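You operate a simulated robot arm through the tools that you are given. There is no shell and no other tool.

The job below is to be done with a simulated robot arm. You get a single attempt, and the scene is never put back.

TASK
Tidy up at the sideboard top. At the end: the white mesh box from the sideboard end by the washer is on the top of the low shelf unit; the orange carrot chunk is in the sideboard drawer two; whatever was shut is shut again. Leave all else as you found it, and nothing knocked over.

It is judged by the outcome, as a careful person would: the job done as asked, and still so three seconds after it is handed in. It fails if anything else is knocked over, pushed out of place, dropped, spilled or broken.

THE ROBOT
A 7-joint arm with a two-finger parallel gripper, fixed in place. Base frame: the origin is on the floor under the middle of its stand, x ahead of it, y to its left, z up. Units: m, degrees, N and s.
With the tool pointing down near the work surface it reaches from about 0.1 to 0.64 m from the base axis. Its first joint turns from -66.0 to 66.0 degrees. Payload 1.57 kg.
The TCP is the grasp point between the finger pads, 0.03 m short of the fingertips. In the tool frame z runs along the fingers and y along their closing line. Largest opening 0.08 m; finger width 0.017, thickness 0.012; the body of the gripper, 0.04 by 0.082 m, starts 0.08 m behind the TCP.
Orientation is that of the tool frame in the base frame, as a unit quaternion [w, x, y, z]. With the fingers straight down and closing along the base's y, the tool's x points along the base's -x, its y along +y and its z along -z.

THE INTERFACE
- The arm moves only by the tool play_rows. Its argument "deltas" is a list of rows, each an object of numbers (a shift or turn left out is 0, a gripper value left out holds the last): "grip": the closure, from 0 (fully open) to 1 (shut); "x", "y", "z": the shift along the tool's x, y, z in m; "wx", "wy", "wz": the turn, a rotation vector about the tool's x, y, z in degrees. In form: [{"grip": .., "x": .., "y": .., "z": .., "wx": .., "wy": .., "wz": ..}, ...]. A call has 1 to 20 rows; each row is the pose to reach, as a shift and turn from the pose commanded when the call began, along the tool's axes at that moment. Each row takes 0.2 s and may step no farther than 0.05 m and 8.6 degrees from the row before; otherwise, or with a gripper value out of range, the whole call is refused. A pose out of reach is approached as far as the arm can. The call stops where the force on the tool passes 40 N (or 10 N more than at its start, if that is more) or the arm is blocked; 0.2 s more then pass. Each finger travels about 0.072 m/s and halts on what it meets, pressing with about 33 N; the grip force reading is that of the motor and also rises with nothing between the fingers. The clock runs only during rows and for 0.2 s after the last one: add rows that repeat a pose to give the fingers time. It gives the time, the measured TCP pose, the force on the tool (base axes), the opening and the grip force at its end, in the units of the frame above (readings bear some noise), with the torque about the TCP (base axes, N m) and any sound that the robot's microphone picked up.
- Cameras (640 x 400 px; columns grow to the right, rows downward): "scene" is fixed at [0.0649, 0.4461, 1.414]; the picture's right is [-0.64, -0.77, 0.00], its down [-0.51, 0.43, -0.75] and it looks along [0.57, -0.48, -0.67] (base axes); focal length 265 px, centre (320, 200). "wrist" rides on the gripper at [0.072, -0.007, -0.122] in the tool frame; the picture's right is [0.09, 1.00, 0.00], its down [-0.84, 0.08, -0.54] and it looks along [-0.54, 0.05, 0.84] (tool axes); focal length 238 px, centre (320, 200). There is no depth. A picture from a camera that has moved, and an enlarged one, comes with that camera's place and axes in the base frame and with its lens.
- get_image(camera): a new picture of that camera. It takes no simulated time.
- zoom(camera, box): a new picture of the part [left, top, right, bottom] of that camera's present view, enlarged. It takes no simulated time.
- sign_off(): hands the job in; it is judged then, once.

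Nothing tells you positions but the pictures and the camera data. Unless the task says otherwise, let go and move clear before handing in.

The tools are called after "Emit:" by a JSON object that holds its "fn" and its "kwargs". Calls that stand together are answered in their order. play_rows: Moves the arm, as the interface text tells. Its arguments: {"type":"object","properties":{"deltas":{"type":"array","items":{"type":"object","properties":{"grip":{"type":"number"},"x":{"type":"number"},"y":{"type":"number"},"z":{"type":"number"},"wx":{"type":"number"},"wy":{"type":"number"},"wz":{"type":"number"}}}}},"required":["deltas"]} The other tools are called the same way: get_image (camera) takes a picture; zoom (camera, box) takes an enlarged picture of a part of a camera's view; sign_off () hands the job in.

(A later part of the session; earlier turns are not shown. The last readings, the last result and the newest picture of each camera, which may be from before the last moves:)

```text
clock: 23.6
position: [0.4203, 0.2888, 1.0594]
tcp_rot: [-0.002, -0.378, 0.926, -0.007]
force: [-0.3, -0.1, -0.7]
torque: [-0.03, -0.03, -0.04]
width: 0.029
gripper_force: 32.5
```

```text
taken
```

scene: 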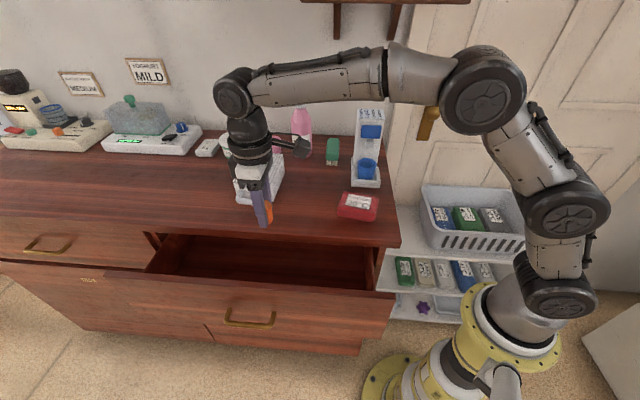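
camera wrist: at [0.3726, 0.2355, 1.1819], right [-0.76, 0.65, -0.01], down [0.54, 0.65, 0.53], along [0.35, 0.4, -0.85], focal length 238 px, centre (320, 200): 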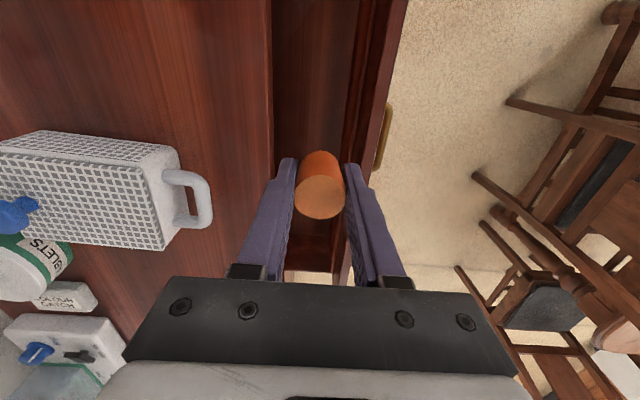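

Over the opening. I'm descending into the drawer gap in two stages.

Emit:
{"fn": "play_rows", "kwargs": {"deltas": [{"z": 0.04}, {"z": 0.08}, {"z": 0.12}, {"z": 0.16}, {"z": 0.19}, {"z": 0.21}, {"z": 0.21}]}}

Emit:
{"fn": "get_image", "kwargs": {"camera": "wrist"}}

Emit:
{"fn": "zoom", "kwargs": {"camera": "scene", "box": [170, 140, 410, 340]}}

```text
clock: 25.2
position: [0.4244, 0.2818, 0.854]
tcp_rot: [-0.002, -0.377, 0.926, -0.008]
force: [-0.5, 0.8, -0.5]
torque: [-0.03, 0.03, -0.05]
width: 0.0288
gripper_force: 33.0
```

```text
taken
camera wrist: at [0.3783, 0.2295, 0.9768], right [-0.76, 0.65, -0.01], down [0.54, 0.65, 0.53], along [0.35, 0.4, -0.85], focal length 238 px, centre (320, 200)
```

wrist: 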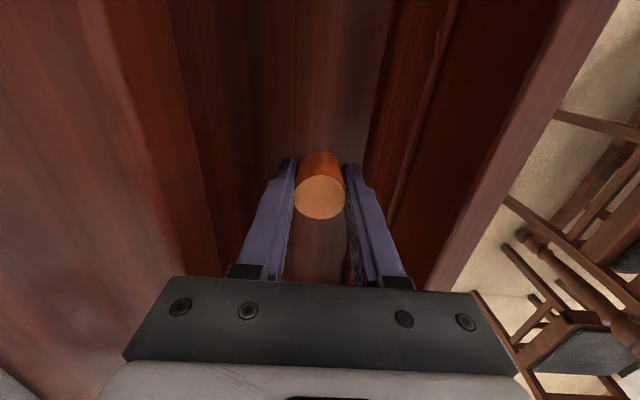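

```text
2.00 times, centred on (290, 240) of scene
camera zoom: at [0.0649, 0.4461, 1.414], right [-0.64, -0.77, 0.0], down [-0.51, 0.43, -0.75], along [0.57, -0.48, -0.67], focal length 530 px, centre (380, 120)
```

zoom: 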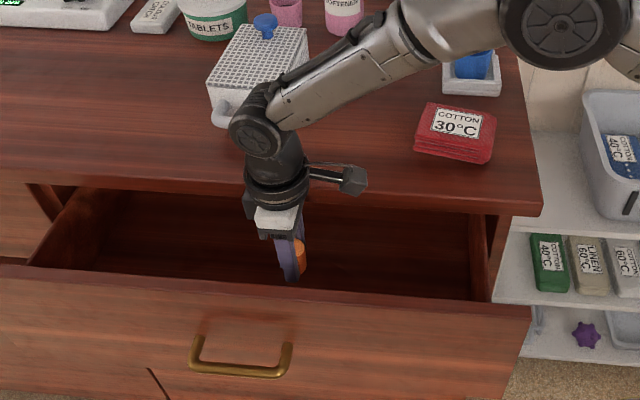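

The tool drifted about 5 mm toward the table edge, so I'm shifting it back to the middle of the gap while lowering the carrot close to the drawer floor.

Emit:
{"fn": "play_rows", "kwargs": {"deltas": [{"y": 0.006}, {"y": 0.007, "z": 0.02}, {"y": 0.008, "z": 0.04}, {"y": 0.009, "z": 0.06}, {"y": 0.0095, "z": 0.075}, {"y": 0.0095, "z": 0.085}, {"y": 0.0095, "z": 0.085}]}}

Emit:
{"fn": "get_image", "kwargs": {"camera": "wrist"}}

Emit:
{"fn": "zoom", "kwargs": {"camera": "scene", "box": [170, 140, 410, 340]}}

```text
clock: 26.8
position: [0.4143, 0.2902, 0.7673]
tcp_rot: [-0.002, -0.378, 0.926, -0.007]
force: [-0.5, -0.1, -1.6]
torque: [0.02, -0.03, 0.03]
width: 0.0288
gripper_force: 32.8
```

```text
taken
camera wrist: at [0.3667, 0.238, 0.8895], right [-0.76, 0.65, -0.01], down [0.54, 0.65, 0.53], along [0.35, 0.4, -0.85], focal length 238 px, centre (320, 200)
```

wrist: 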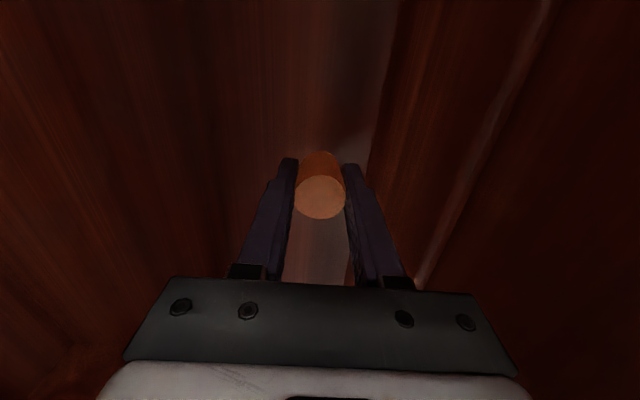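

```text
2.00 times, centred on (290, 240) of scene
camera zoom: at [0.0649, 0.4461, 1.414], right [-0.64, -0.77, 0.0], down [-0.51, 0.43, -0.75], along [0.57, -0.48, -0.67], focal length 530 px, centre (380, 120)
```

zoom: 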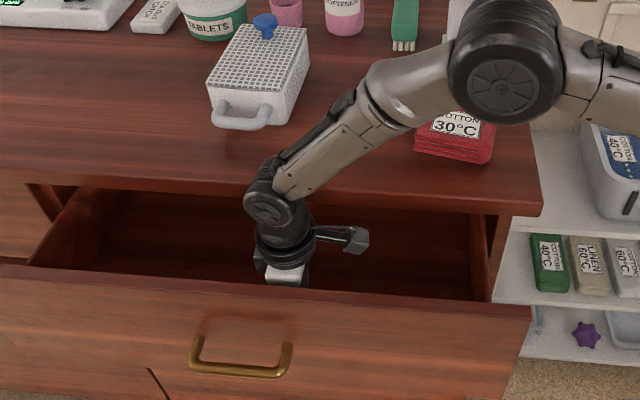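

The carrot is inside the drawer. I'm centring slightly and easing down a bit more to shorten the drop, watching the force.

Emit:
{"fn": "play_rows", "kwargs": {"deltas": [{"y": -0.004}, {"y": -0.005, "z": 0.005}, {"y": -0.005, "z": 0.01}, {"y": -0.005, "z": 0.014}, {"y": -0.005, "z": 0.014}]}}

Emit:
{"fn": "zoom", "kwargs": {"camera": "wrist", "box": [220, 100, 420, 280]}}

Emit:
{"fn": "get_image", "kwargs": {"camera": "scene"}}

```text
clock: 28.0
position: [0.4192, 0.2845, 0.7526]
tcp_rot: [-0.001, -0.378, 0.926, -0.007]
force: [0.4, 0.2, 0.1]
torque: [-0.01, -0.04, -0.03]
width: 0.0287
gripper_force: 32.8
```

```text
2.22 times, centred on (320, 190) of wrist
camera zoom: at [0.3713, 0.2334, 0.875], right [-0.76, 0.65, -0.01], down [0.54, 0.65, 0.53], along [0.35, 0.4, -0.85], focal length 530 px, centre (320, 222)
```

zoom: 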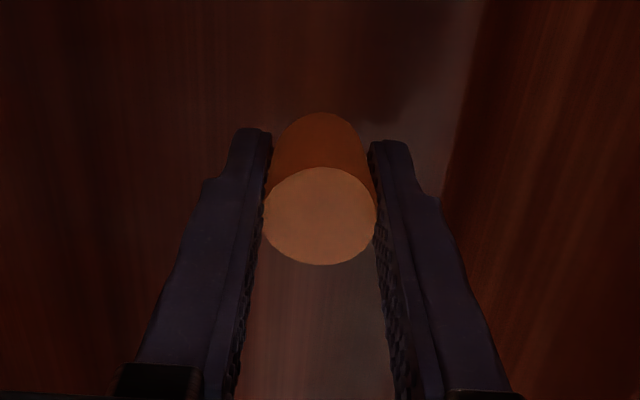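

```text
taken
```

scene: 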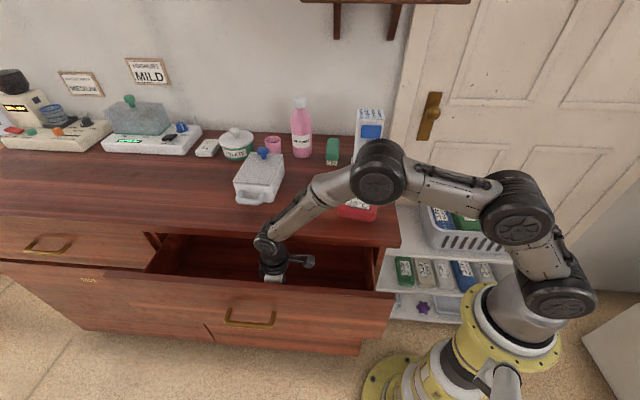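

No contact yet. I'm lowering another 10 mm gently.

Emit:
{"fn": "play_rows", "kwargs": {"deltas": [{"z": 0.003}, {"z": 0.006}, {"z": 0.01}, {"z": 0.01}]}}

```text
clock: 29.0
position: [0.4184, 0.2849, 0.744]
tcp_rot: [-0.002, -0.378, 0.926, -0.007]
force: [0.2, -0.3, -0.5]
torque: [-0.02, 0.04, 0.01]
width: 0.0286
gripper_force: 33.5
```

Still no contact, but the carrot is now at most 1–2 cm above the drawer floor, so I'm releasing it with a small opening.

Emit:
{"fn": "play_rows", "kwargs": {"deltas": [{"grip": 0.58}, {"grip": 0.52}, {"grip": 0.45}, {"grip": 0.4}, {"grip": 0.4}]}}

Emit:
{"fn": "zoom", "kwargs": {"camera": "wrist", "box": [220, 80, 420, 280]}}

```text
clock: 30.2
position: [0.4185, 0.2842, 0.7433]
tcp_rot: [-0.002, -0.378, 0.926, -0.008]
force: [0.0, -0.4, 0.7]
torque: [0.01, 0.04, -0.01]
width: 0.048
gripper_force: 0.0
```

```text
2.00 times, centred on (320, 180) of wrist
camera zoom: at [0.3711, 0.2325, 0.8662], right [-0.76, 0.65, -0.01], down [0.54, 0.65, 0.53], along [0.35, 0.4, -0.85], focal length 477 px, centre (320, 240)
```

zoom: 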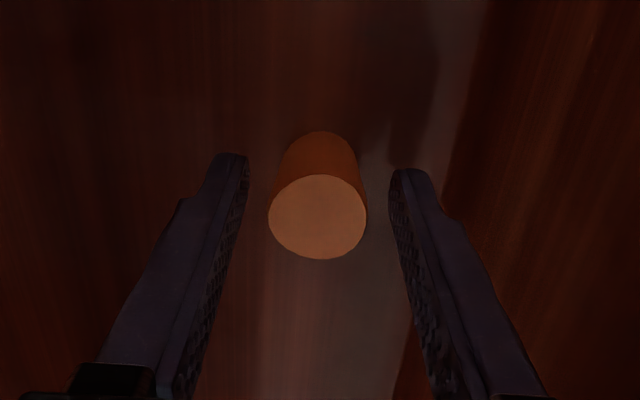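

The carrot is standing upright in the drawer. I'm raising the hand straight up out of it.

Emit:
{"fn": "play_rows", "kwargs": {"deltas": [{"z": -0.02}, {"z": -0.05}, {"z": -0.09}, {"z": -0.13}, {"z": -0.17}, {"z": -0.21}, {"z": -0.25}, {"z": -0.29}, {"z": -0.29}]}}

Emit:
{"fn": "get_image", "kwargs": {"camera": "wrist"}}

Emit:
{"fn": "get_image", "kwargs": {"camera": "scene"}}

```text
clock: 32.2
position: [0.4211, 0.2903, 1.0352]
tcp_rot: [-0.002, -0.378, 0.926, -0.007]
force: [-0.2, 0.3, -0.6]
torque: [0.01, -0.01, 0.03]
width: 0.0481
gripper_force: 0.0
```

```text
taken
camera wrist: at [0.3737, 0.2373, 1.1578], right [-0.76, 0.65, -0.01], down [0.54, 0.65, 0.53], along [0.35, 0.4, -0.85], focal length 238 px, centre (320, 200)
```

wrist: 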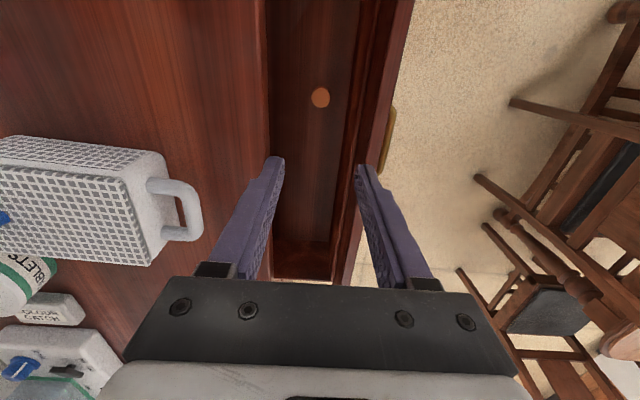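

```text
taken
```

scene: 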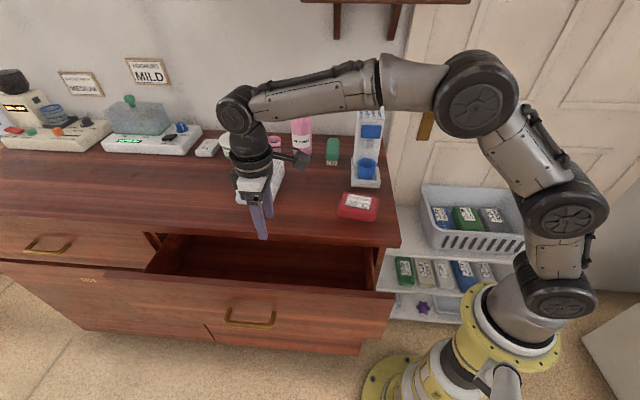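

The carrot is in drawer two. Now I'll go back to the drawer handle with the same tilted grip and push the drawer shut.

Emit:
{"fn": "play_rows", "kwargs": {"deltas": [{"x": -0.006, "y": 0.017, "z": 0.01, "wx": 4.5, "grip": 0.65}, {"x": -0.012, "y": 0.034, "z": 0.02, "wx": 9}, {"x": -0.018, "y": 0.051, "z": 0.03, "wx": 13.5}, {"x": -0.024, "y": 0.068, "z": 0.041, "wx": 18}, {"x": -0.03, "y": 0.085, "z": 0.052, "wx": 22.5}, {"x": -0.036, "y": 0.102, "z": 0.063, "wx": 27}, {"x": -0.042, "y": 0.12, "z": 0.074, "wx": 31.5}, {"x": -0.047, "y": 0.136, "z": 0.083, "wx": 35}, {"x": -0.047, "y": 0.136, "z": 0.083, "wx": 35}]}}

Emit:
{"fn": "get_image", "kwargs": {"camera": "wrist"}}

```text
clock: 34.2
position: [0.358, 0.4174, 0.9452]
tcp_rot: [0.112, -0.361, 0.881, -0.286]
force: [-0.5, -0.9, 0.3]
torque: [0.01, 0.0, -0.01]
width: 0.0277
gripper_force: 0.1
```

```text
taken
camera wrist: at [0.2607, 0.4162, 1.0491], right [-0.63, 0.51, -0.58], down [0.33, 0.86, 0.39], along [0.7, 0.05, -0.72], focal length 238 px, centre (320, 200)
```

wrist: 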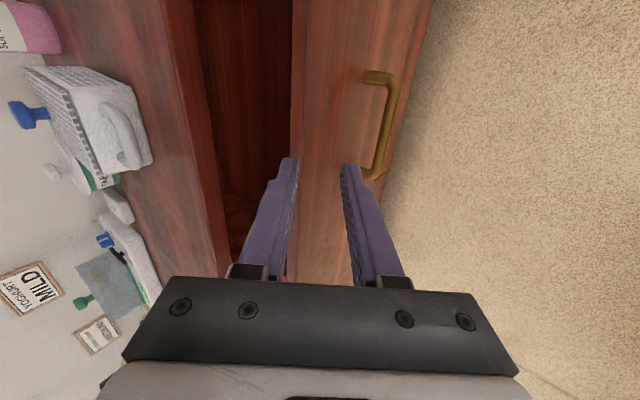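

Lowering to just short of the handle along a path in front of the drawer face.

Emit:
{"fn": "play_rows", "kwargs": {"deltas": [{"y": 0.019, "z": 0.0235}, {"y": 0.038, "z": 0.047}, {"y": 0.057, "z": 0.0705}, {"y": 0.076, "z": 0.094}, {"y": 0.076, "z": 0.094}]}}

Emit:
{"fn": "zoom", "kwargs": {"camera": "wrist", "box": [240, 50, 400, 250]}}

```text
clock: 35.4
position: [0.3517, 0.4214, 0.8254]
tcp_rot: [0.112, -0.36, 0.881, -0.285]
force: [0.2, -0.1, -0.4]
torque: [0.01, 0.02, 0.0]
width: 0.028
gripper_force: 0.1
```

```text
2.00 times, centred on (320, 150) of wrist
camera zoom: at [0.2545, 0.4192, 0.9288], right [-0.64, 0.51, -0.58], down [0.33, 0.86, 0.39], along [0.7, 0.05, -0.72], focal length 477 px, centre (320, 300)
```

zoom: 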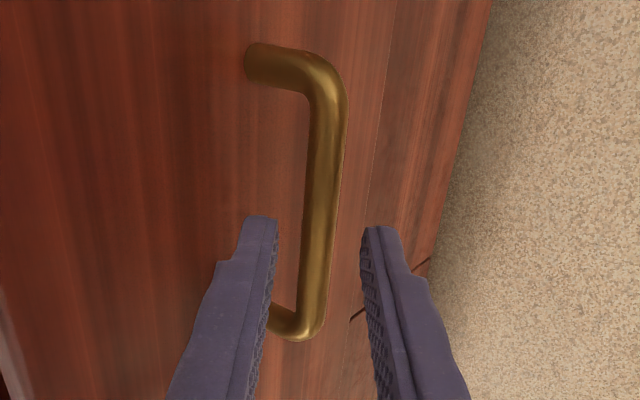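

Well aligned. I'm moving in 44 mm, then closing on the bar.

Emit:
{"fn": "play_rows", "kwargs": {"deltas": [{"z": 0.015}, {"z": 0.03}, {"z": 0.044}, {"z": 0.044, "grip": 0.8}, {"z": 0.044, "grip": 1.0}, {"z": 0.044, "grip": 1.0}, {"z": 0.044, "grip": 1.0}]}}

Emit:
{"fn": "zoom", "kwargs": {"camera": "wrist", "box": [240, 50, 400, 250]}}

```text
clock: 37.0
position: [0.3695, 0.4033, 0.7909]
tcp_rot: [0.112, -0.362, 0.88, -0.285]
force: [1.0, 1.1, -8.5]
torque: [0.4, -0.26, 0.45]
width: 0.0135
gripper_force: 30.2
```

```text
2.00 times, centred on (320, 150) of wrist
camera zoom: at [0.2729, 0.4009, 0.8937], right [-0.64, 0.51, -0.58], down [0.33, 0.86, 0.39], along [0.69, 0.05, -0.72], focal length 477 px, centre (320, 300)
```

zoom: 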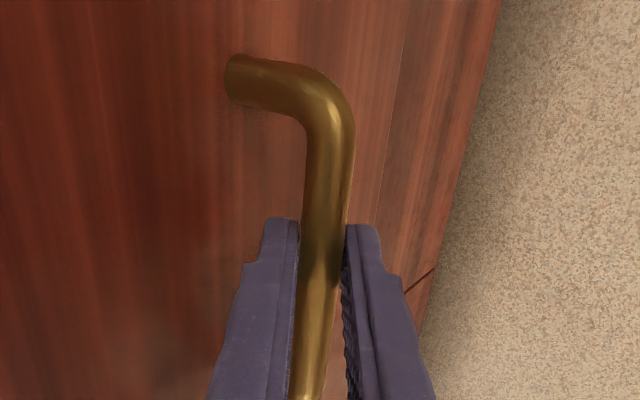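

Gripped. I'm pushing the drawer back along its normal, stopping short first to check the loads.

Emit:
{"fn": "play_rows", "kwargs": {"deltas": [{"x": -0.0001, "y": -0.0101, "z": 0.0073}, {"x": -0.0003, "y": -0.0203, "z": 0.0146}, {"x": -0.0004, "y": -0.0304, "z": 0.0219}, {"x": -0.0006, "y": -0.0406, "z": 0.0292}, {"x": -0.0007, "y": -0.0507, "z": 0.0366}, {"x": -0.0008, "y": -0.0609, "z": 0.0439}, {"x": -0.001, "y": -0.071, "z": 0.0512}]}}

```text
clock: 38.6
position: [0.4329, 0.3411, 0.7909]
tcp_rot: [0.112, -0.361, 0.881, -0.285]
force: [-5.4, -4.8, 0.1]
torque: [0.06, -0.09, 0.16]
width: 0.014
gripper_force: 30.1
```

Moving smoothly. Pushing the remaining 6–7 cm until it seats.

Emit:
{"fn": "play_rows", "kwargs": {"deltas": [{"x": 0.0003, "y": -0.0101, "z": 0.0073}, {"x": 0.0003, "y": -0.0203, "z": 0.0146}, {"x": 0.0003, "y": -0.0304, "z": 0.0219}, {"x": 0.0003, "y": -0.0406, "z": 0.0292}, {"x": 0.0003, "y": -0.0467, "z": 0.0336}, {"x": 0.0003, "y": -0.0515, "z": 0.0371}, {"x": 0.0003, "y": -0.0528, "z": 0.038}]}}

Emit:
{"fn": "get_image", "kwargs": {"camera": "scene"}}

Emit:
{"fn": "get_image", "kwargs": {"camera": "wrist"}}

```text
clock: 40.2
position: [0.4773, 0.2963, 0.7894]
tcp_rot: [0.114, -0.361, 0.88, -0.286]
force: [-1.1, 0.5, -0.3]
torque: [-0.33, 0.36, -0.19]
width: 0.0137
gripper_force: 29.9
```

```text
taken
```

scene: 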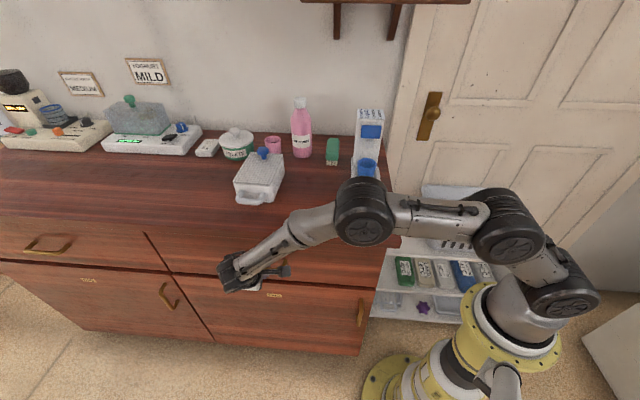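

```text
taken
camera wrist: at [0.3798, 0.2936, 0.8935], right [-0.64, 0.51, -0.58], down [0.33, 0.86, 0.39], along [0.7, 0.05, -0.72], focal length 238 px, centre (320, 200)
```

wrist: 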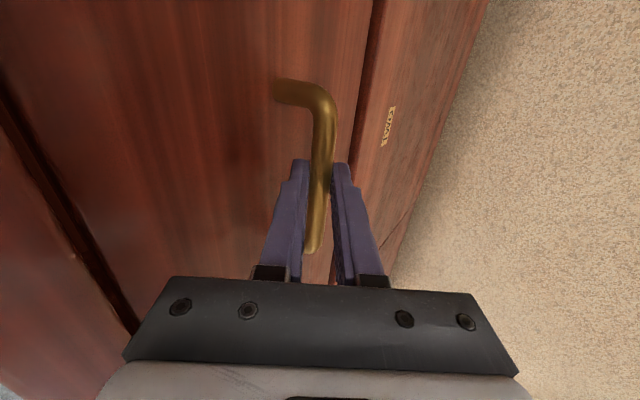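

Nearly shut. A few millimetres more until I feel the stop.

Emit:
{"fn": "play_rows", "kwargs": {"deltas": [{"y": -0.0016, "z": 0.0012}, {"y": -0.0032, "z": 0.0023}, {"y": -0.0049, "z": 0.0035}, {"y": -0.0049, "z": 0.0035}]}}

Emit:
{"fn": "zoom", "kwargs": {"camera": "scene", "box": [120, 200, 400, 340]}}

```text
clock: 41.2
position: [0.4787, 0.2941, 0.7904]
tcp_rot: [0.112, -0.363, 0.881, -0.283]
force: [-30.2, 20.4, 7.7]
torque: [0.29, 0.24, 0.11]
width: 0.0136
gripper_force: 30.0
```

```text
2.29 times, centred on (260, 270) of scene
camera zoom: at [0.064, 0.4464, 1.4139], right [-0.64, -0.77, 0.0], down [-0.51, 0.43, -0.75], along [0.57, -0.48, -0.67], focal length 606 px, centre (457, 40)
```

zoom: 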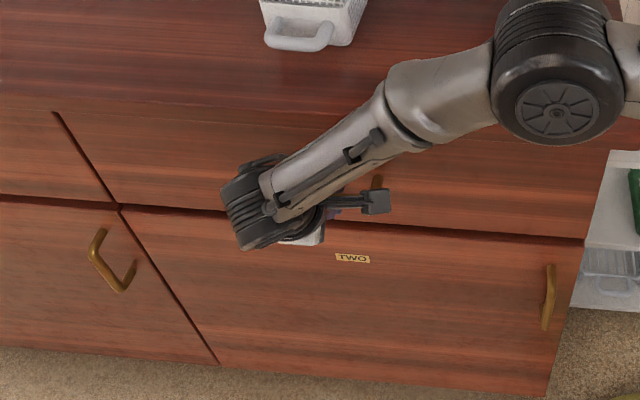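

It's seated against the stop (≈36 N reaction). I'm easing off that preload, opening the fingers, and backing out.

Emit:
{"fn": "play_rows", "kwargs": {"deltas": [{"y": 0.002, "z": -0.0015}, {"y": 0.0025, "z": -0.0018}, {"y": 0.0025, "z": -0.0018, "grip": 0.8}, {"y": 0.0025, "z": -0.0018, "grip": 0.65}, {"y": 0.0025, "z": -0.0018, "grip": 0.65}, {"y": 0.0025, "z": -0.02}, {"y": 0.0025, "z": -0.05}, {"y": 0.0025, "z": -0.08}, {"y": 0.0025, "z": -0.11}]}}

Emit:
{"fn": "get_image", "kwargs": {"camera": "wrist"}}

Emit:
{"fn": "get_image", "kwargs": {"camera": "scene"}}

```text
clock: 43.2
position: [0.4367, 0.3391, 0.8802]
tcp_rot: [0.113, -0.361, 0.881, -0.285]
force: [-0.1, 0.5, 0.0]
torque: [-0.04, 0.02, 0.0]
width: 0.0278
gripper_force: 0.2
```

```text
taken
camera wrist: at [0.3396, 0.3366, 0.9832], right [-0.64, 0.51, -0.58], down [0.33, 0.86, 0.39], along [0.7, 0.05, -0.72], focal length 238 px, centre (320, 200)
```

wrist: 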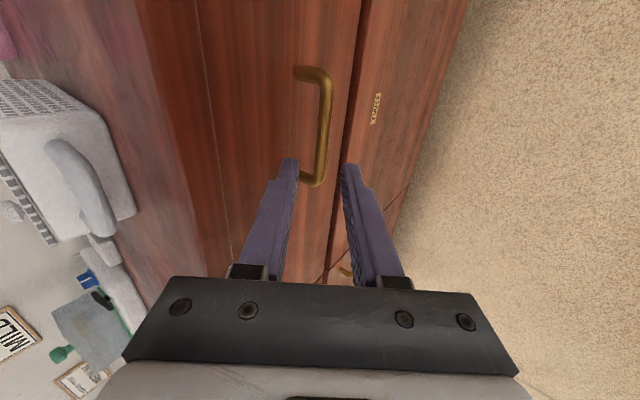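

```text
taken
```

scene: 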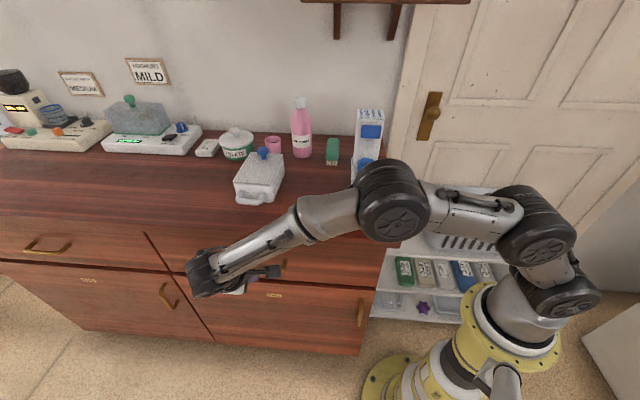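

The drawer is shut. I'm rising and turning the tool upright again, ready for the mesh box.

Emit:
{"fn": "play_rows", "kwargs": {"deltas": [{"x": 0.001, "y": -0.012, "z": -0.02}, {"x": 0.002, "y": -0.03, "z": -0.045, "wx": -4}, {"x": 0.004, "y": -0.048, "z": -0.07, "wx": -9}, {"x": 0.006, "y": -0.065, "z": -0.095, "wx": -14}, {"x": 0.008, "y": -0.082, "z": -0.117, "wx": -20}, {"x": 0.011, "y": -0.095, "z": -0.131, "wx": -26}, {"x": 0.0128, "y": -0.1007, "z": -0.137, "wx": -31}, {"x": 0.0128, "y": -0.1007, "z": -0.137, "wx": -35}, {"x": 0.0128, "y": -0.1007, "z": -0.137, "wx": -35}]}}

Emit:
{"fn": "get_image", "kwargs": {"camera": "wrist"}}

Emit:
{"fn": "get_image", "kwargs": {"camera": "scene"}}

```text
clock: 45.2
position: [0.4286, 0.3281, 1.0473]
tcp_rot: [-0.002, -0.377, 0.926, -0.007]
force: [-0.1, 0.6, -0.5]
torque: [0.0, -0.01, -0.02]
width: 0.0277
gripper_force: 0.0
```

```text
taken
camera wrist: at [0.3814, 0.2766, 1.1707], right [-0.76, 0.65, -0.01], down [0.54, 0.65, 0.53], along [0.35, 0.4, -0.85], focal length 238 px, centre (320, 200)
```

wrist: 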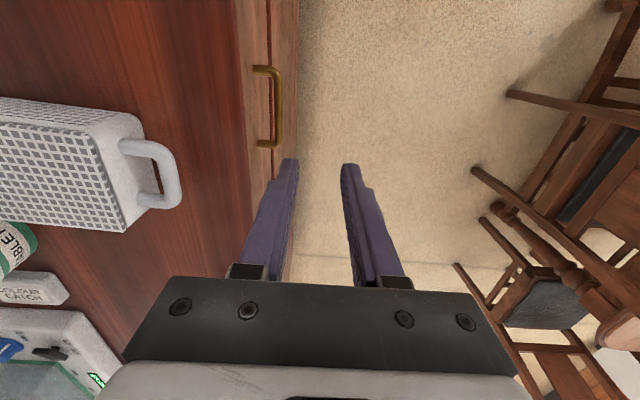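

```text
taken
```

scene: 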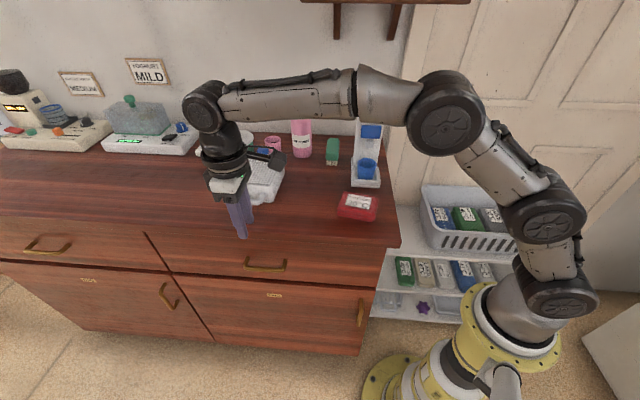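

The drawer looks exactly as it did at the start. Before lifting the box I want a clear view of the low shelf's top, so I'm swinging the hand (high) toward it with the camera facing the shelf.

Emit:
{"fn": "play_rows", "kwargs": {"deltas": [{"x": 0.026, "y": -0.017, "z": -0.01, "wz": 6.4}, {"x": 0.053, "y": -0.034, "z": -0.02, "wz": 12.8}, {"x": 0.079, "y": -0.051, "z": -0.02, "wz": 19.2}, {"x": 0.106, "y": -0.068, "z": -0.02, "wz": 25.6}, {"x": 0.132, "y": -0.085, "z": -0.02, "wz": 32}, {"x": 0.159, "y": -0.101, "z": -0.02, "wz": 38.4}, {"x": 0.185, "y": -0.118, "z": -0.02, "wz": 44.8}, {"x": 0.211, "y": -0.135, "z": -0.02, "wz": 51.2}, {"x": 0.238, "y": -0.152, "z": -0.02, "wz": 57.6}, {"x": 0.264, "y": -0.169, "z": -0.02, "wz": 64}, {"x": 0.291, "y": -0.186, "z": -0.02, "wz": 70.4}, {"x": 0.317, "y": -0.203, "z": -0.02, "wz": 76.8}, {"x": 0.343, "y": -0.22, "z": -0.02, "wz": 83.2}, {"x": 0.37, "y": -0.237, "z": -0.02, "wz": 89.6}, {"x": 0.37, "y": -0.237, "z": -0.02, "wz": 89.6}]}}

Emit:
{"fn": "get_image", "kwargs": {"camera": "wrist"}}

Emit:
{"fn": "get_image", "kwargs": {"camera": "scene"}}

```text
clock: 48.4
position: [0.3285, -0.0989, 1.0751]
tcp_rot: [0.004, 0.385, 0.923, -0.007]
force: [-0.5, 0.2, -0.1]
torque: [-0.02, -0.01, 0.01]
width: 0.0282
gripper_force: 0.1
```

```text
taken
camera wrist: at [0.2727, -0.0489, 1.1967], right [0.64, 0.77, -0.01], down [0.64, -0.53, 0.55], along [0.42, -0.36, -0.83], focal length 238 px, centre (320, 200)
```

wrist: 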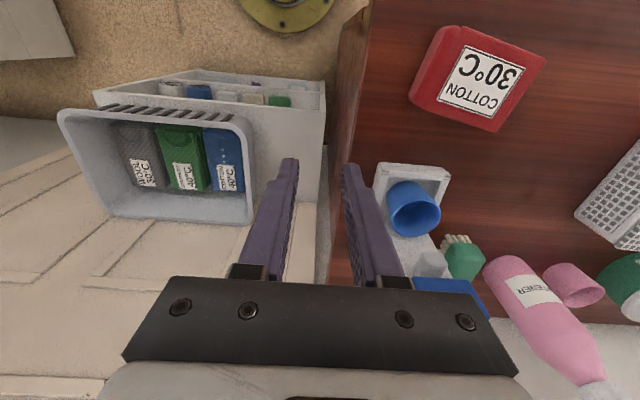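

```text
taken
```

scene: 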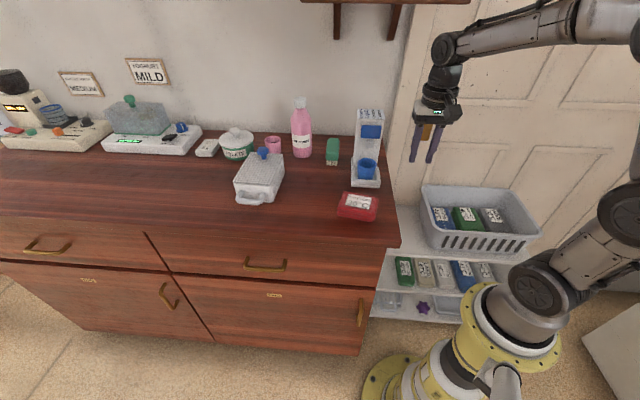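

Good view of the shelf top with the basket on it and free space between the basket and the sideboard. Zooming to measure.

Emit:
{"fn": "zoom", "kwargs": {"camera": "wrist", "box": [40, 60, 360, 260]}}

Emit:
{"fn": "zoom", "kwargs": {"camera": "scene", "box": [370, 170, 570, 295]}}

```text
2.00 times, centred on (200, 160) of wrist
camera zoom: at [0.2727, -0.0489, 1.1967], right [0.64, 0.77, -0.01], down [0.64, -0.53, 0.55], along [0.42, -0.36, -0.83], focal length 477 px, centre (560, 280)
```

zoom: 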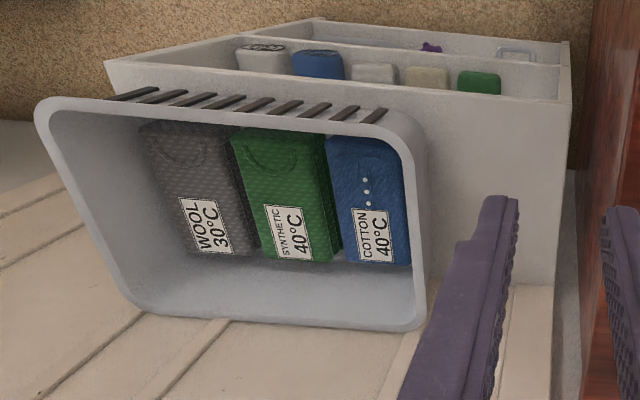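

```text
3.20 times, centred on (470, 232) of scene
camera zoom: at [0.0649, 0.446, 1.414], right [-0.64, -0.77, 0.0], down [-0.51, 0.43, -0.75], along [0.57, -0.48, -0.67], focal length 849 px, centre (-160, 96)
```

zoom: 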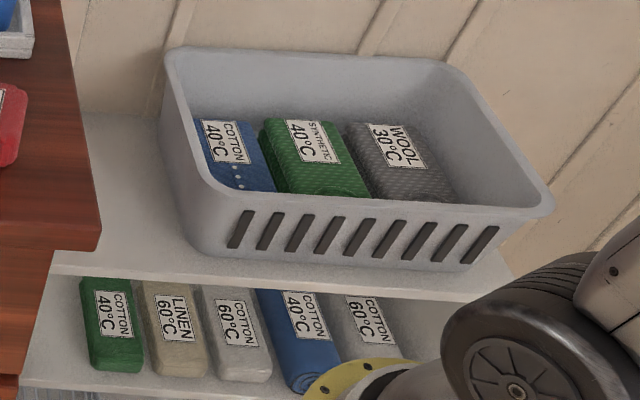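

The shelf top is at z≈0.647, free between e≈0.04 (basket rim) and e≈0.165 (shelf end), and n≈0.35–0.60, so the 10 cm wide box fits between basket and sideboard in its present orientation. I'm returning to the front of the mesh box with the fingers aligned to its handle.

Emit:
{"fn": "play_rows", "kwargs": {"deltas": [{"x": 0.014, "y": 0.027, "z": 0.0, "wz": -6}, {"x": 0.028, "y": 0.054, "z": 0.0, "wz": -12}, {"x": 0.042, "y": 0.081, "z": 0.005, "wz": -18}, {"x": 0.056, "y": 0.108, "z": 0.005, "wz": -24}, {"x": 0.07, "y": 0.135, "z": 0.01, "wz": -30}, {"x": 0.084, "y": 0.163, "z": 0.01, "wz": -36}, {"x": 0.098, "y": 0.19, "z": 0.015, "wz": -42}, {"x": 0.112, "y": 0.217, "z": 0.02, "wz": -48}, {"x": 0.126, "y": 0.244, "z": 0.025, "wz": -54}, {"x": 0.14, "y": 0.271, "z": 0.03, "wz": -60}, {"x": 0.154, "y": 0.298, "z": 0.035, "wz": -66}, {"x": 0.168, "y": 0.325, "z": 0.04, "wz": -72}, {"x": 0.182, "y": 0.352, "z": 0.044, "wz": -78}, {"x": 0.196, "y": 0.379, "z": 0.048, "wz": -84}, {"x": 0.2096, "y": 0.4063, "z": 0.0484, "wz": -90}, {"x": 0.2096, "y": 0.4063, "z": 0.0484, "wz": -90, "grip": 0.56}]}}

Emit:
{"fn": "get_image", "kwargs": {"camera": "wrist"}}

Emit:
{"fn": "get_image", "kwargs": {"camera": "scene"}}

```text
clock: 51.8
position: [0.4726, 0.3351, 1.0199]
tcp_rot: [-0.002, -0.382, 0.924, -0.007]
force: [-0.1, -0.2, -0.3]
torque: [-0.04, 0.02, -0.01]
width: 0.0355
gripper_force: 0.1
```

```text
taken
camera wrist: at [0.4238, 0.2822, 1.1432], right [-0.77, 0.64, -0.01], down [0.54, 0.65, 0.53], along [0.35, 0.4, -0.85], focal length 238 px, centre (320, 200)
```

wrist: 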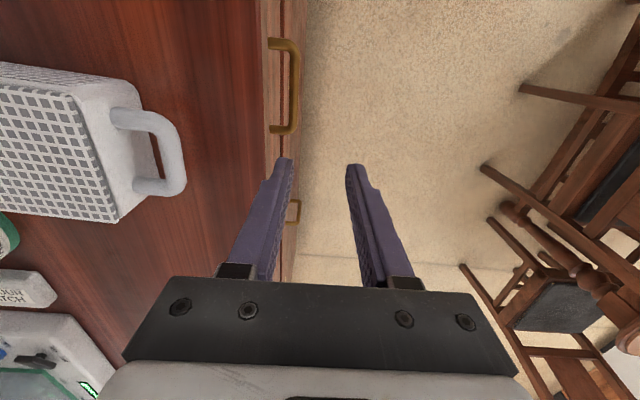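

```text
taken
```

scene: 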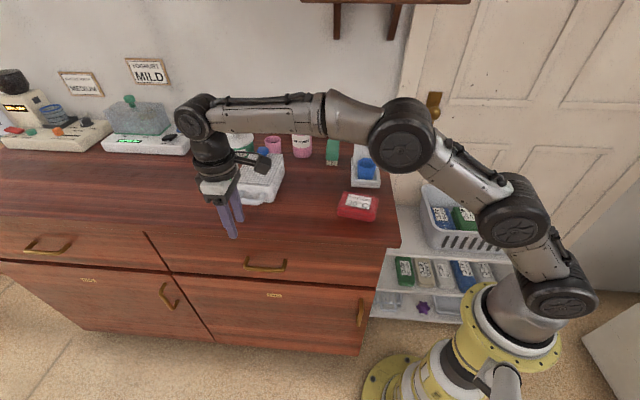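

Zooming on the box handle to fix its position and direction.

Emit:
{"fn": "zoom", "kwargs": {"camera": "wrist", "box": [60, 70, 220, 230]}}

```text
2.50 times, centred on (140, 150) of wrist
camera zoom: at [0.4238, 0.2822, 1.1432], right [-0.77, 0.64, -0.01], down [0.54, 0.65, 0.53], along [0.35, 0.4, -0.85], focal length 596 px, centre (770, 325)
```

zoom: 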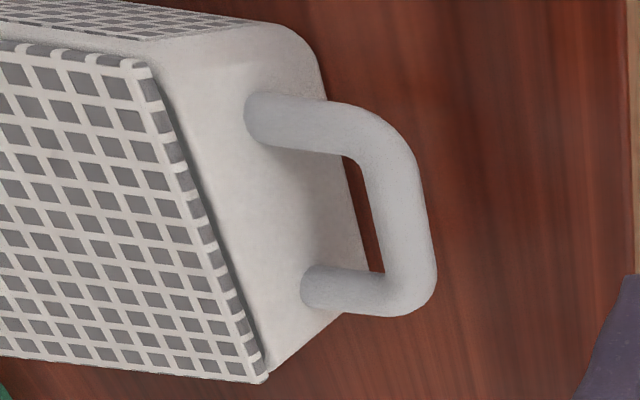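

The bar is at about (0.568, 0.261, 0.957), with the box yawed about 2–3° from my tool. I'm moving over it with that correction, fingers part-closed to fit between bar and box face.

Emit:
{"fn": "play_rows", "kwargs": {"deltas": [{"x": -0.003, "y": -0.024, "z": 0.0, "wz": 0.5}, {"x": -0.006, "y": -0.048, "z": 0.0, "wz": 1.0}, {"x": -0.009, "y": -0.072, "z": 0.002, "wz": 1.5}, {"x": -0.012, "y": -0.096, "z": 0.004, "wz": 2.0}, {"x": -0.0152, "y": -0.12, "z": 0.006, "wz": 2.4}, {"x": -0.0152, "y": -0.12, "z": 0.006, "wz": 2.4}]}}

Emit:
{"fn": "get_image", "kwargs": {"camera": "wrist"}}

Emit:
{"fn": "zoom", "kwargs": {"camera": "scene", "box": [190, 120, 310, 220]}}

```text
clock: 53.2
position: [0.5668, 0.2608, 1.0149]
tcp_rot: [-0.002, -0.362, 0.932, -0.007]
force: [0.1, 0.0, -0.2]
torque: [0.0, -0.02, 0.0]
width: 0.0351
gripper_force: 0.0
```

```text
taken
camera wrist: at [0.5175, 0.2097, 1.138], right [-0.74, 0.67, -0.01], down [0.56, 0.63, 0.53], along [0.37, 0.39, -0.85], focal length 238 px, centre (320, 200)
```

wrist: 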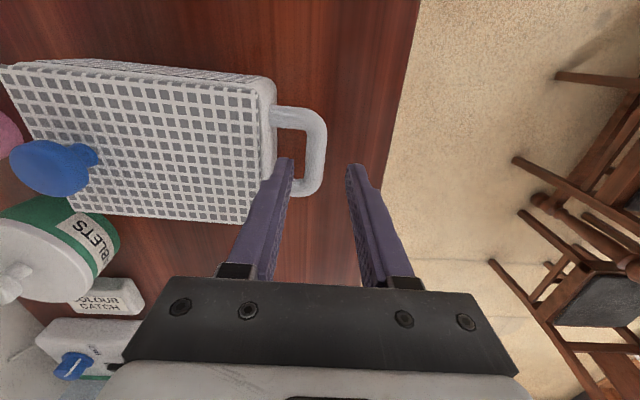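

```text
4.00 times, centred on (250, 170) of scene
camera zoom: at [0.0649, 0.446, 1.414], right [-0.64, -0.77, 0.0], down [-0.51, 0.43, -0.75], along [0.57, -0.48, -0.67], focal length 1061 px, centre (600, 320)
```

zoom: 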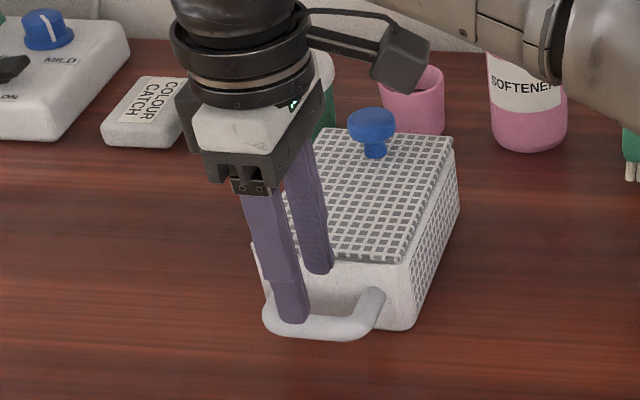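

Emit:
{"fn": "zoom", "kwargs": {"camera": "wrist", "box": [230, 80, 390, 220]}}

```text
2.86 times, centred on (310, 150) of wrist
camera zoom: at [0.5175, 0.2097, 1.138], right [-0.74, 0.67, -0.01], down [0.56, 0.63, 0.53], along [0.37, 0.39, -0.85], focal length 681 px, centre (349, 343)
```

zoom: 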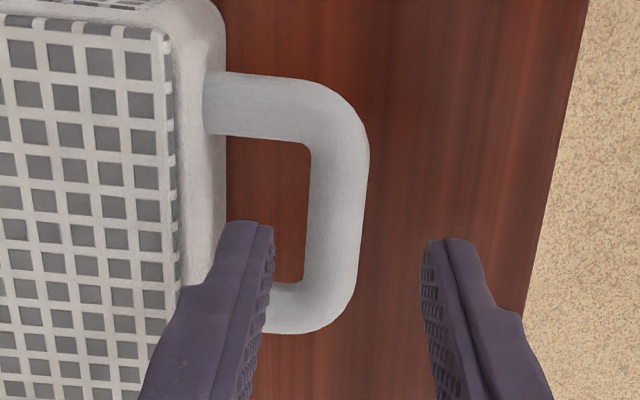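

The bar is 4 mm off my axis and parallel to the pads. I'm correcting that, narrowing the fingers slightly, and descending around the bar.

Emit:
{"fn": "play_rows", "kwargs": {"deltas": [{"y": -0.004, "grip": 0.625}, {"y": -0.004, "z": 0.015}, {"y": -0.004, "z": 0.03}, {"y": -0.004, "z": 0.045}, {"y": -0.004, "z": 0.055}, {"y": -0.004, "z": 0.06}, {"y": -0.004, "z": 0.06}]}}

Emit:
{"fn": "zoom", "kwargs": {"camera": "wrist", "box": [220, 80, 420, 280]}}

Emit:
{"fn": "zoom", "kwargs": {"camera": "scene", "box": [190, 120, 310, 220]}}

```text
clock: 54.8
position: [0.5692, 0.2575, 0.9552]
tcp_rot: [-0.002, -0.362, 0.932, -0.006]
force: [0.1, 0.8, -0.7]
torque: [0.0, -0.01, 0.01]
width: 0.0302
gripper_force: 0.1
```

```text
2.00 times, centred on (320, 180) of wrist
camera zoom: at [0.5193, 0.2063, 1.0778], right [-0.74, 0.67, -0.01], down [0.56, 0.63, 0.53], along [0.37, 0.39, -0.85], focal length 477 px, centre (320, 240)
```

zoom: 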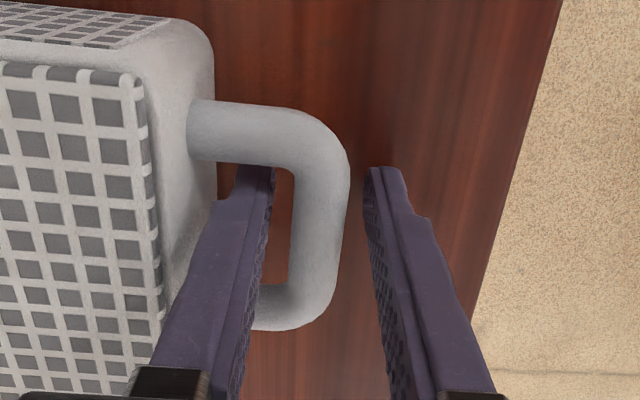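

```text
4.00 times, centred on (250, 170) of scene
camera zoom: at [0.0649, 0.4461, 1.414], right [-0.64, -0.77, 0.0], down [-0.51, 0.43, -0.75], along [0.57, -0.48, -0.67], focal length 1061 px, centre (600, 320)
```

zoom: 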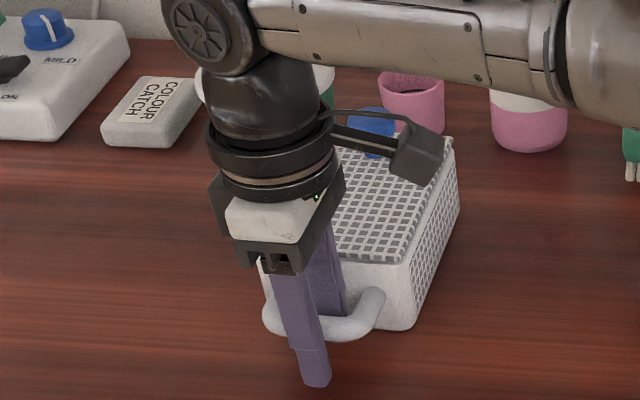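

The fingers straddle the bar. I'm closing, then doing a small test lift to see whether the box stays level.

Emit:
{"fn": "play_rows", "kwargs": {"deltas": [{"grip": 0.75}, {"grip": 0.85}, {"grip": 1.0}, {"grip": 1.0}, {"grip": 1.0}]}}

Emit:
{"fn": "zoom", "kwargs": {"camera": "wrist", "box": [220, 80, 420, 280]}}

```text
clock: 56.0
position: [0.5688, 0.2574, 0.9552]
tcp_rot: [-0.001, -0.362, 0.932, -0.007]
force: [-0.4, -2.1, 0.2]
torque: [0.07, -0.04, -0.08]
width: 0.0151
gripper_force: 31.0
```

```text
2.00 times, centred on (320, 180) of wrist
camera zoom: at [0.5193, 0.2062, 1.0779], right [-0.74, 0.67, -0.01], down [0.56, 0.63, 0.53], along [0.37, 0.39, -0.85], focal length 477 px, centre (320, 240)
```

zoom: 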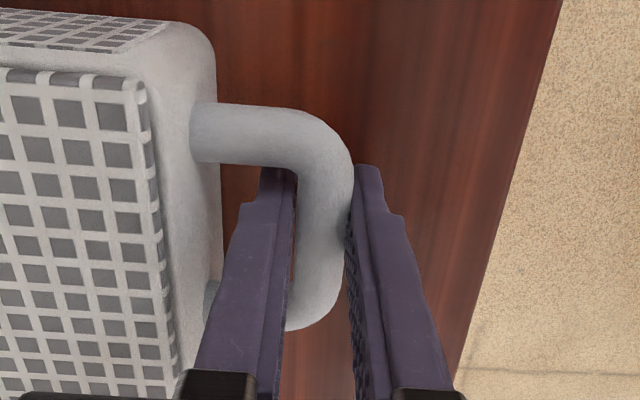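

Gripped (15.1 mm). Test lift of 10 mm.

Emit:
{"fn": "play_rows", "kwargs": {"deltas": [{"z": -0.003, "grip": 1.0}, {"z": -0.006}, {"z": -0.01}, {"z": -0.01}]}}

Emit:
{"fn": "get_image", "kwargs": {"camera": "wrist"}}

Emit:
{"fn": "zoom", "kwargs": {"camera": "scene", "box": [190, 120, 310, 220]}}

```text
clock: 57.0
position: [0.5686, 0.2583, 0.9645]
tcp_rot: [-0.003, -0.362, 0.932, -0.007]
force: [0.2, 0.4, -1.3]
torque: [-0.02, 0.07, 0.01]
width: 0.0152
gripper_force: 31.0
```

```text
taken
camera wrist: at [0.5196, 0.2072, 1.0877], right [-0.74, 0.67, -0.01], down [0.56, 0.63, 0.53], along [0.37, 0.39, -0.85], focal length 238 px, centre (320, 200)
```

wrist: 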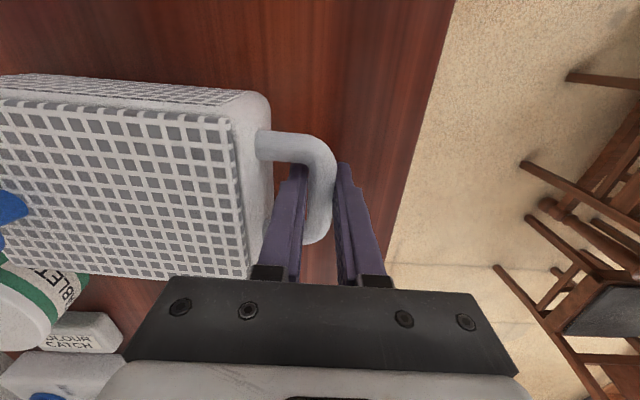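

```text
4.00 times, centred on (250, 170) of scene
camera zoom: at [0.0649, 0.4461, 1.414], right [-0.64, -0.77, 0.0], down [-0.51, 0.43, -0.75], along [0.57, -0.48, -0.67], focal length 1061 px, centre (600, 320)
```

zoom: 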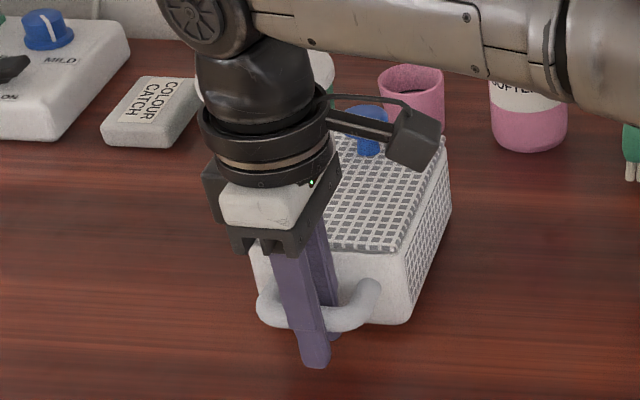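

Comparing views, the front seems lifted but I need to see whether the rear is still on the table. Zooming closely.

Emit:
{"fn": "zoom", "kwargs": {"camera": "scene", "box": [230, 130, 310, 210]}}

Emit:
{"fn": "zoom", "kwargs": {"camera": "wrist", "box": [0, 60, 280, 290]}}

```text
5.00 times, centred on (270, 170) of scene
camera zoom: at [0.0649, 0.4461, 1.414], right [-0.64, -0.77, 0.0], down [-0.51, 0.43, -0.75], along [0.57, -0.48, -0.67], focal length 1326 px, centre (570, 350)
```

zoom: 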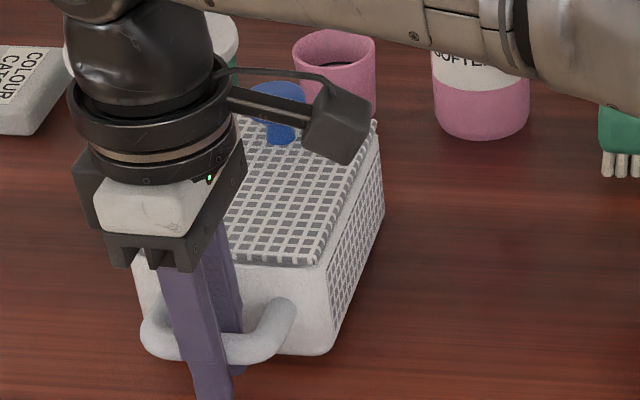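

```text
1.74 times, centred on (140, 175) of wrist
camera zoom: at [0.5196, 0.2072, 1.0877], right [-0.74, 0.67, -0.01], down [0.56, 0.63, 0.53], along [0.37, 0.39, -0.85], focal length 414 px, centre (633, 244)
```

zoom: 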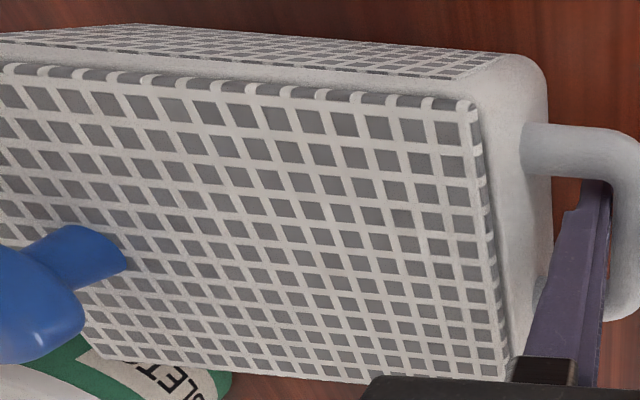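

The front rose but the rear bottom edge seems still on the table (tilt ≈3°), so the box pivots a little about the bar. I'll lift a bit more and read the torque to learn how well the grip resists.

Emit:
{"fn": "play_rows", "kwargs": {"deltas": [{"z": -0.003}, {"z": -0.006}, {"z": -0.009}, {"z": -0.012}, {"z": -0.012}, {"z": -0.012}]}}

Emit:
{"fn": "zoom", "kwargs": {"camera": "scene", "box": [230, 130, 310, 210]}}

Emit:
{"fn": "get_image", "kwargs": {"camera": "wrist"}}

```text
clock: 58.4
position: [0.5665, 0.2585, 0.9772]
tcp_rot: [-0.002, -0.361, 0.932, -0.007]
force: [-0.3, -0.6, -0.7]
torque: [-0.02, 0.08, 0.06]
width: 0.015
gripper_force: 30.7
```

```text
5.00 times, centred on (270, 170) of scene
camera zoom: at [0.0649, 0.4461, 1.414], right [-0.64, -0.77, 0.0], down [-0.51, 0.43, -0.75], along [0.57, -0.48, -0.67], focal length 1326 px, centre (570, 350)
```

zoom: 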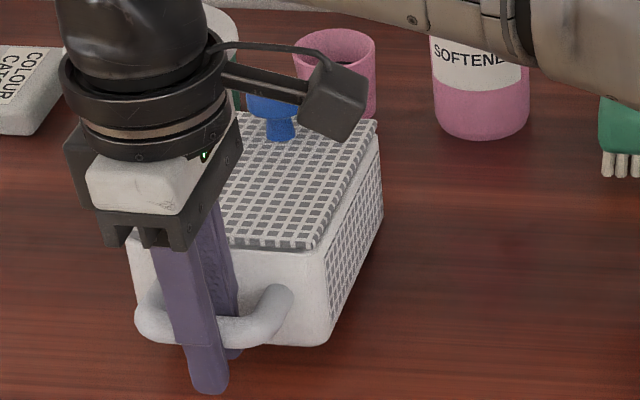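

```text
taken
camera wrist: at [0.5187, 0.2079, 1.1004], right [-0.74, 0.67, -0.01], down [0.56, 0.63, 0.53], along [0.37, 0.39, -0.85], focal length 238 px, centre (320, 200)
```

wrist: 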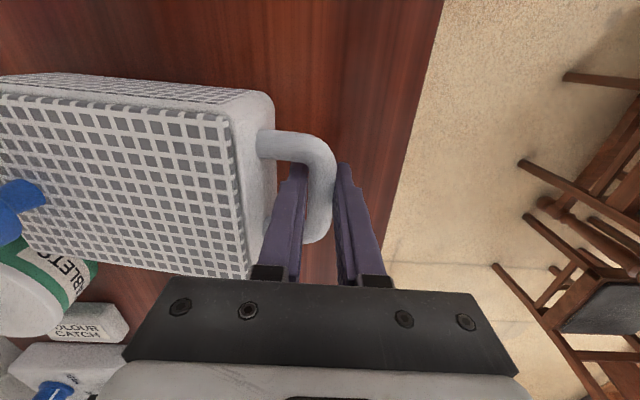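

The rear edge still rests on the table (tilt ≈7°), so the bar rolls easily in the pads. I'm taking a few still readings to learn the weight and friction before choosing a better hold.

Emit:
{"fn": "play_rows", "kwargs": {"deltas": [{"grip": 1.0}]}}

Emit:
{"fn": "play_rows", "kwargs": {"deltas": [{"grip": 1.0}]}}

Emit:
{"fn": "play_rows", "kwargs": {"deltas": [{"z": 0.004}, {"z": 0.004}]}}

Emit:
{"fn": "play_rows", "kwargs": {"deltas": [{"grip": 1.0}]}}

```text
clock: 58.8
position: [0.5679, 0.2594, 0.9777]
tcp_rot: [-0.002, -0.362, 0.932, -0.007]
force: [0.5, -0.6, 0.1]
torque: [-0.13, 0.05, 0.02]
width: 0.0152
gripper_force: 31.7
```

```text
clock: 59.2
position: [0.5695, 0.2592, 0.9777]
tcp_rot: [-0.001, -0.362, 0.932, -0.007]
force: [-0.3, 0.5, -0.8]
torque: [-0.06, 0.02, 0.01]
width: 0.0153
gripper_force: 31.0
```

```text
clock: 59.8
position: [0.568, 0.2574, 0.9734]
tcp_rot: [-0.002, -0.362, 0.932, -0.007]
force: [0.3, 0.7, 0.3]
torque: [-0.11, 0.01, 0.04]
width: 0.0151
gripper_force: 30.9
```

```text
clock: 60.2
position: [0.568, 0.2583, 0.9726]
tcp_rot: [-0.002, -0.362, 0.932, -0.008]
force: [0.2, 0.5, -0.4]
torque: [-0.06, 0.02, 0.03]
width: 0.0152
gripper_force: 31.3
```

The tool carries almost no torque about the bar, so either friction is low or the handle swivels. I'm setting the box flat again, then gently tilting the tool in place to measure how much moment the grip can transmit.

Emit:
{"fn": "play_rows", "kwargs": {"deltas": [{"z": 0.006}, {"z": 0.012}, {"z": 0.0165}, {"z": 0.0165}]}}

Emit:
{"fn": "play_rows", "kwargs": {"deltas": [{"wx": 3}, {"wx": 6}, {"wx": 6}]}}

Emit:
{"fn": "play_rows", "kwargs": {"deltas": [{"wx": 3}, {"wx": 6}, {"wx": 6}]}}

Emit:
{"fn": "zoom", "kwargs": {"camera": "wrist", "box": [120, 80, 420, 290]}}

Emit:
{"fn": "zoom", "kwargs": {"camera": "scene", "box": [230, 130, 310, 210]}}

```text
clock: 61.2
position: [0.5678, 0.2566, 0.9574]
tcp_rot: [-0.002, -0.361, 0.933, -0.008]
force: [0.7, 1.3, -0.8]
torque: [0.02, -0.16, 0.09]
width: 0.0151
gripper_force: 31.3
```

```text
clock: 62.0
position: [0.569, 0.2574, 0.9576]
tcp_rot: [0.018, -0.361, 0.931, -0.057]
force: [0.1, -0.5, 0.2]
torque: [0.05, -0.06, -0.03]
width: 0.0149
gripper_force: 30.8
```

```text
clock: 62.8
position: [0.5687, 0.2582, 0.9573]
tcp_rot: [0.037, -0.359, 0.927, -0.105]
force: [-1.0, 0.2, -0.9]
torque: [0.06, 0.0, -0.01]
width: 0.0151
gripper_force: 31.1
```

```text
1.90 times, centred on (270, 185) of wrist
camera zoom: at [0.502, 0.2263, 1.0778], right [-0.72, 0.65, -0.22], down [0.49, 0.71, 0.51], along [0.49, 0.26, -0.83], focal length 454 px, centre (415, 229)
```

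zoom: 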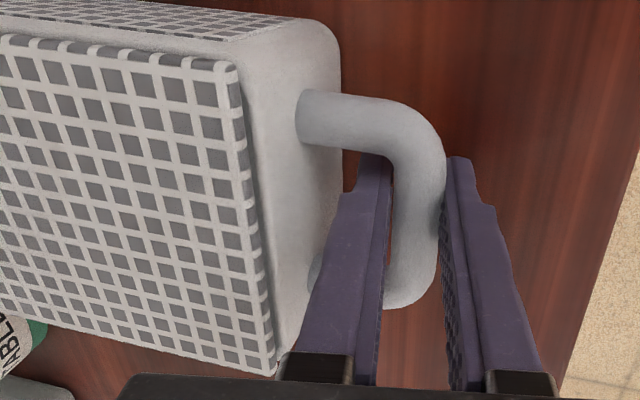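

```text
5.00 times, centred on (270, 170) of scene
camera zoom: at [0.0649, 0.4461, 1.414], right [-0.64, -0.77, 0.0], down [-0.51, 0.43, -0.75], along [0.57, -0.48, -0.67], focal length 1326 px, centre (570, 350)
```

zoom: 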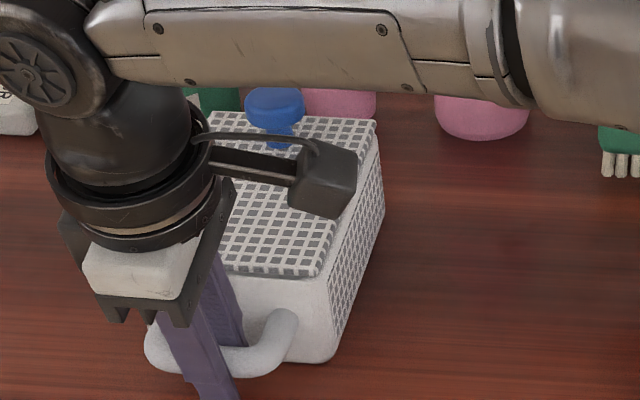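

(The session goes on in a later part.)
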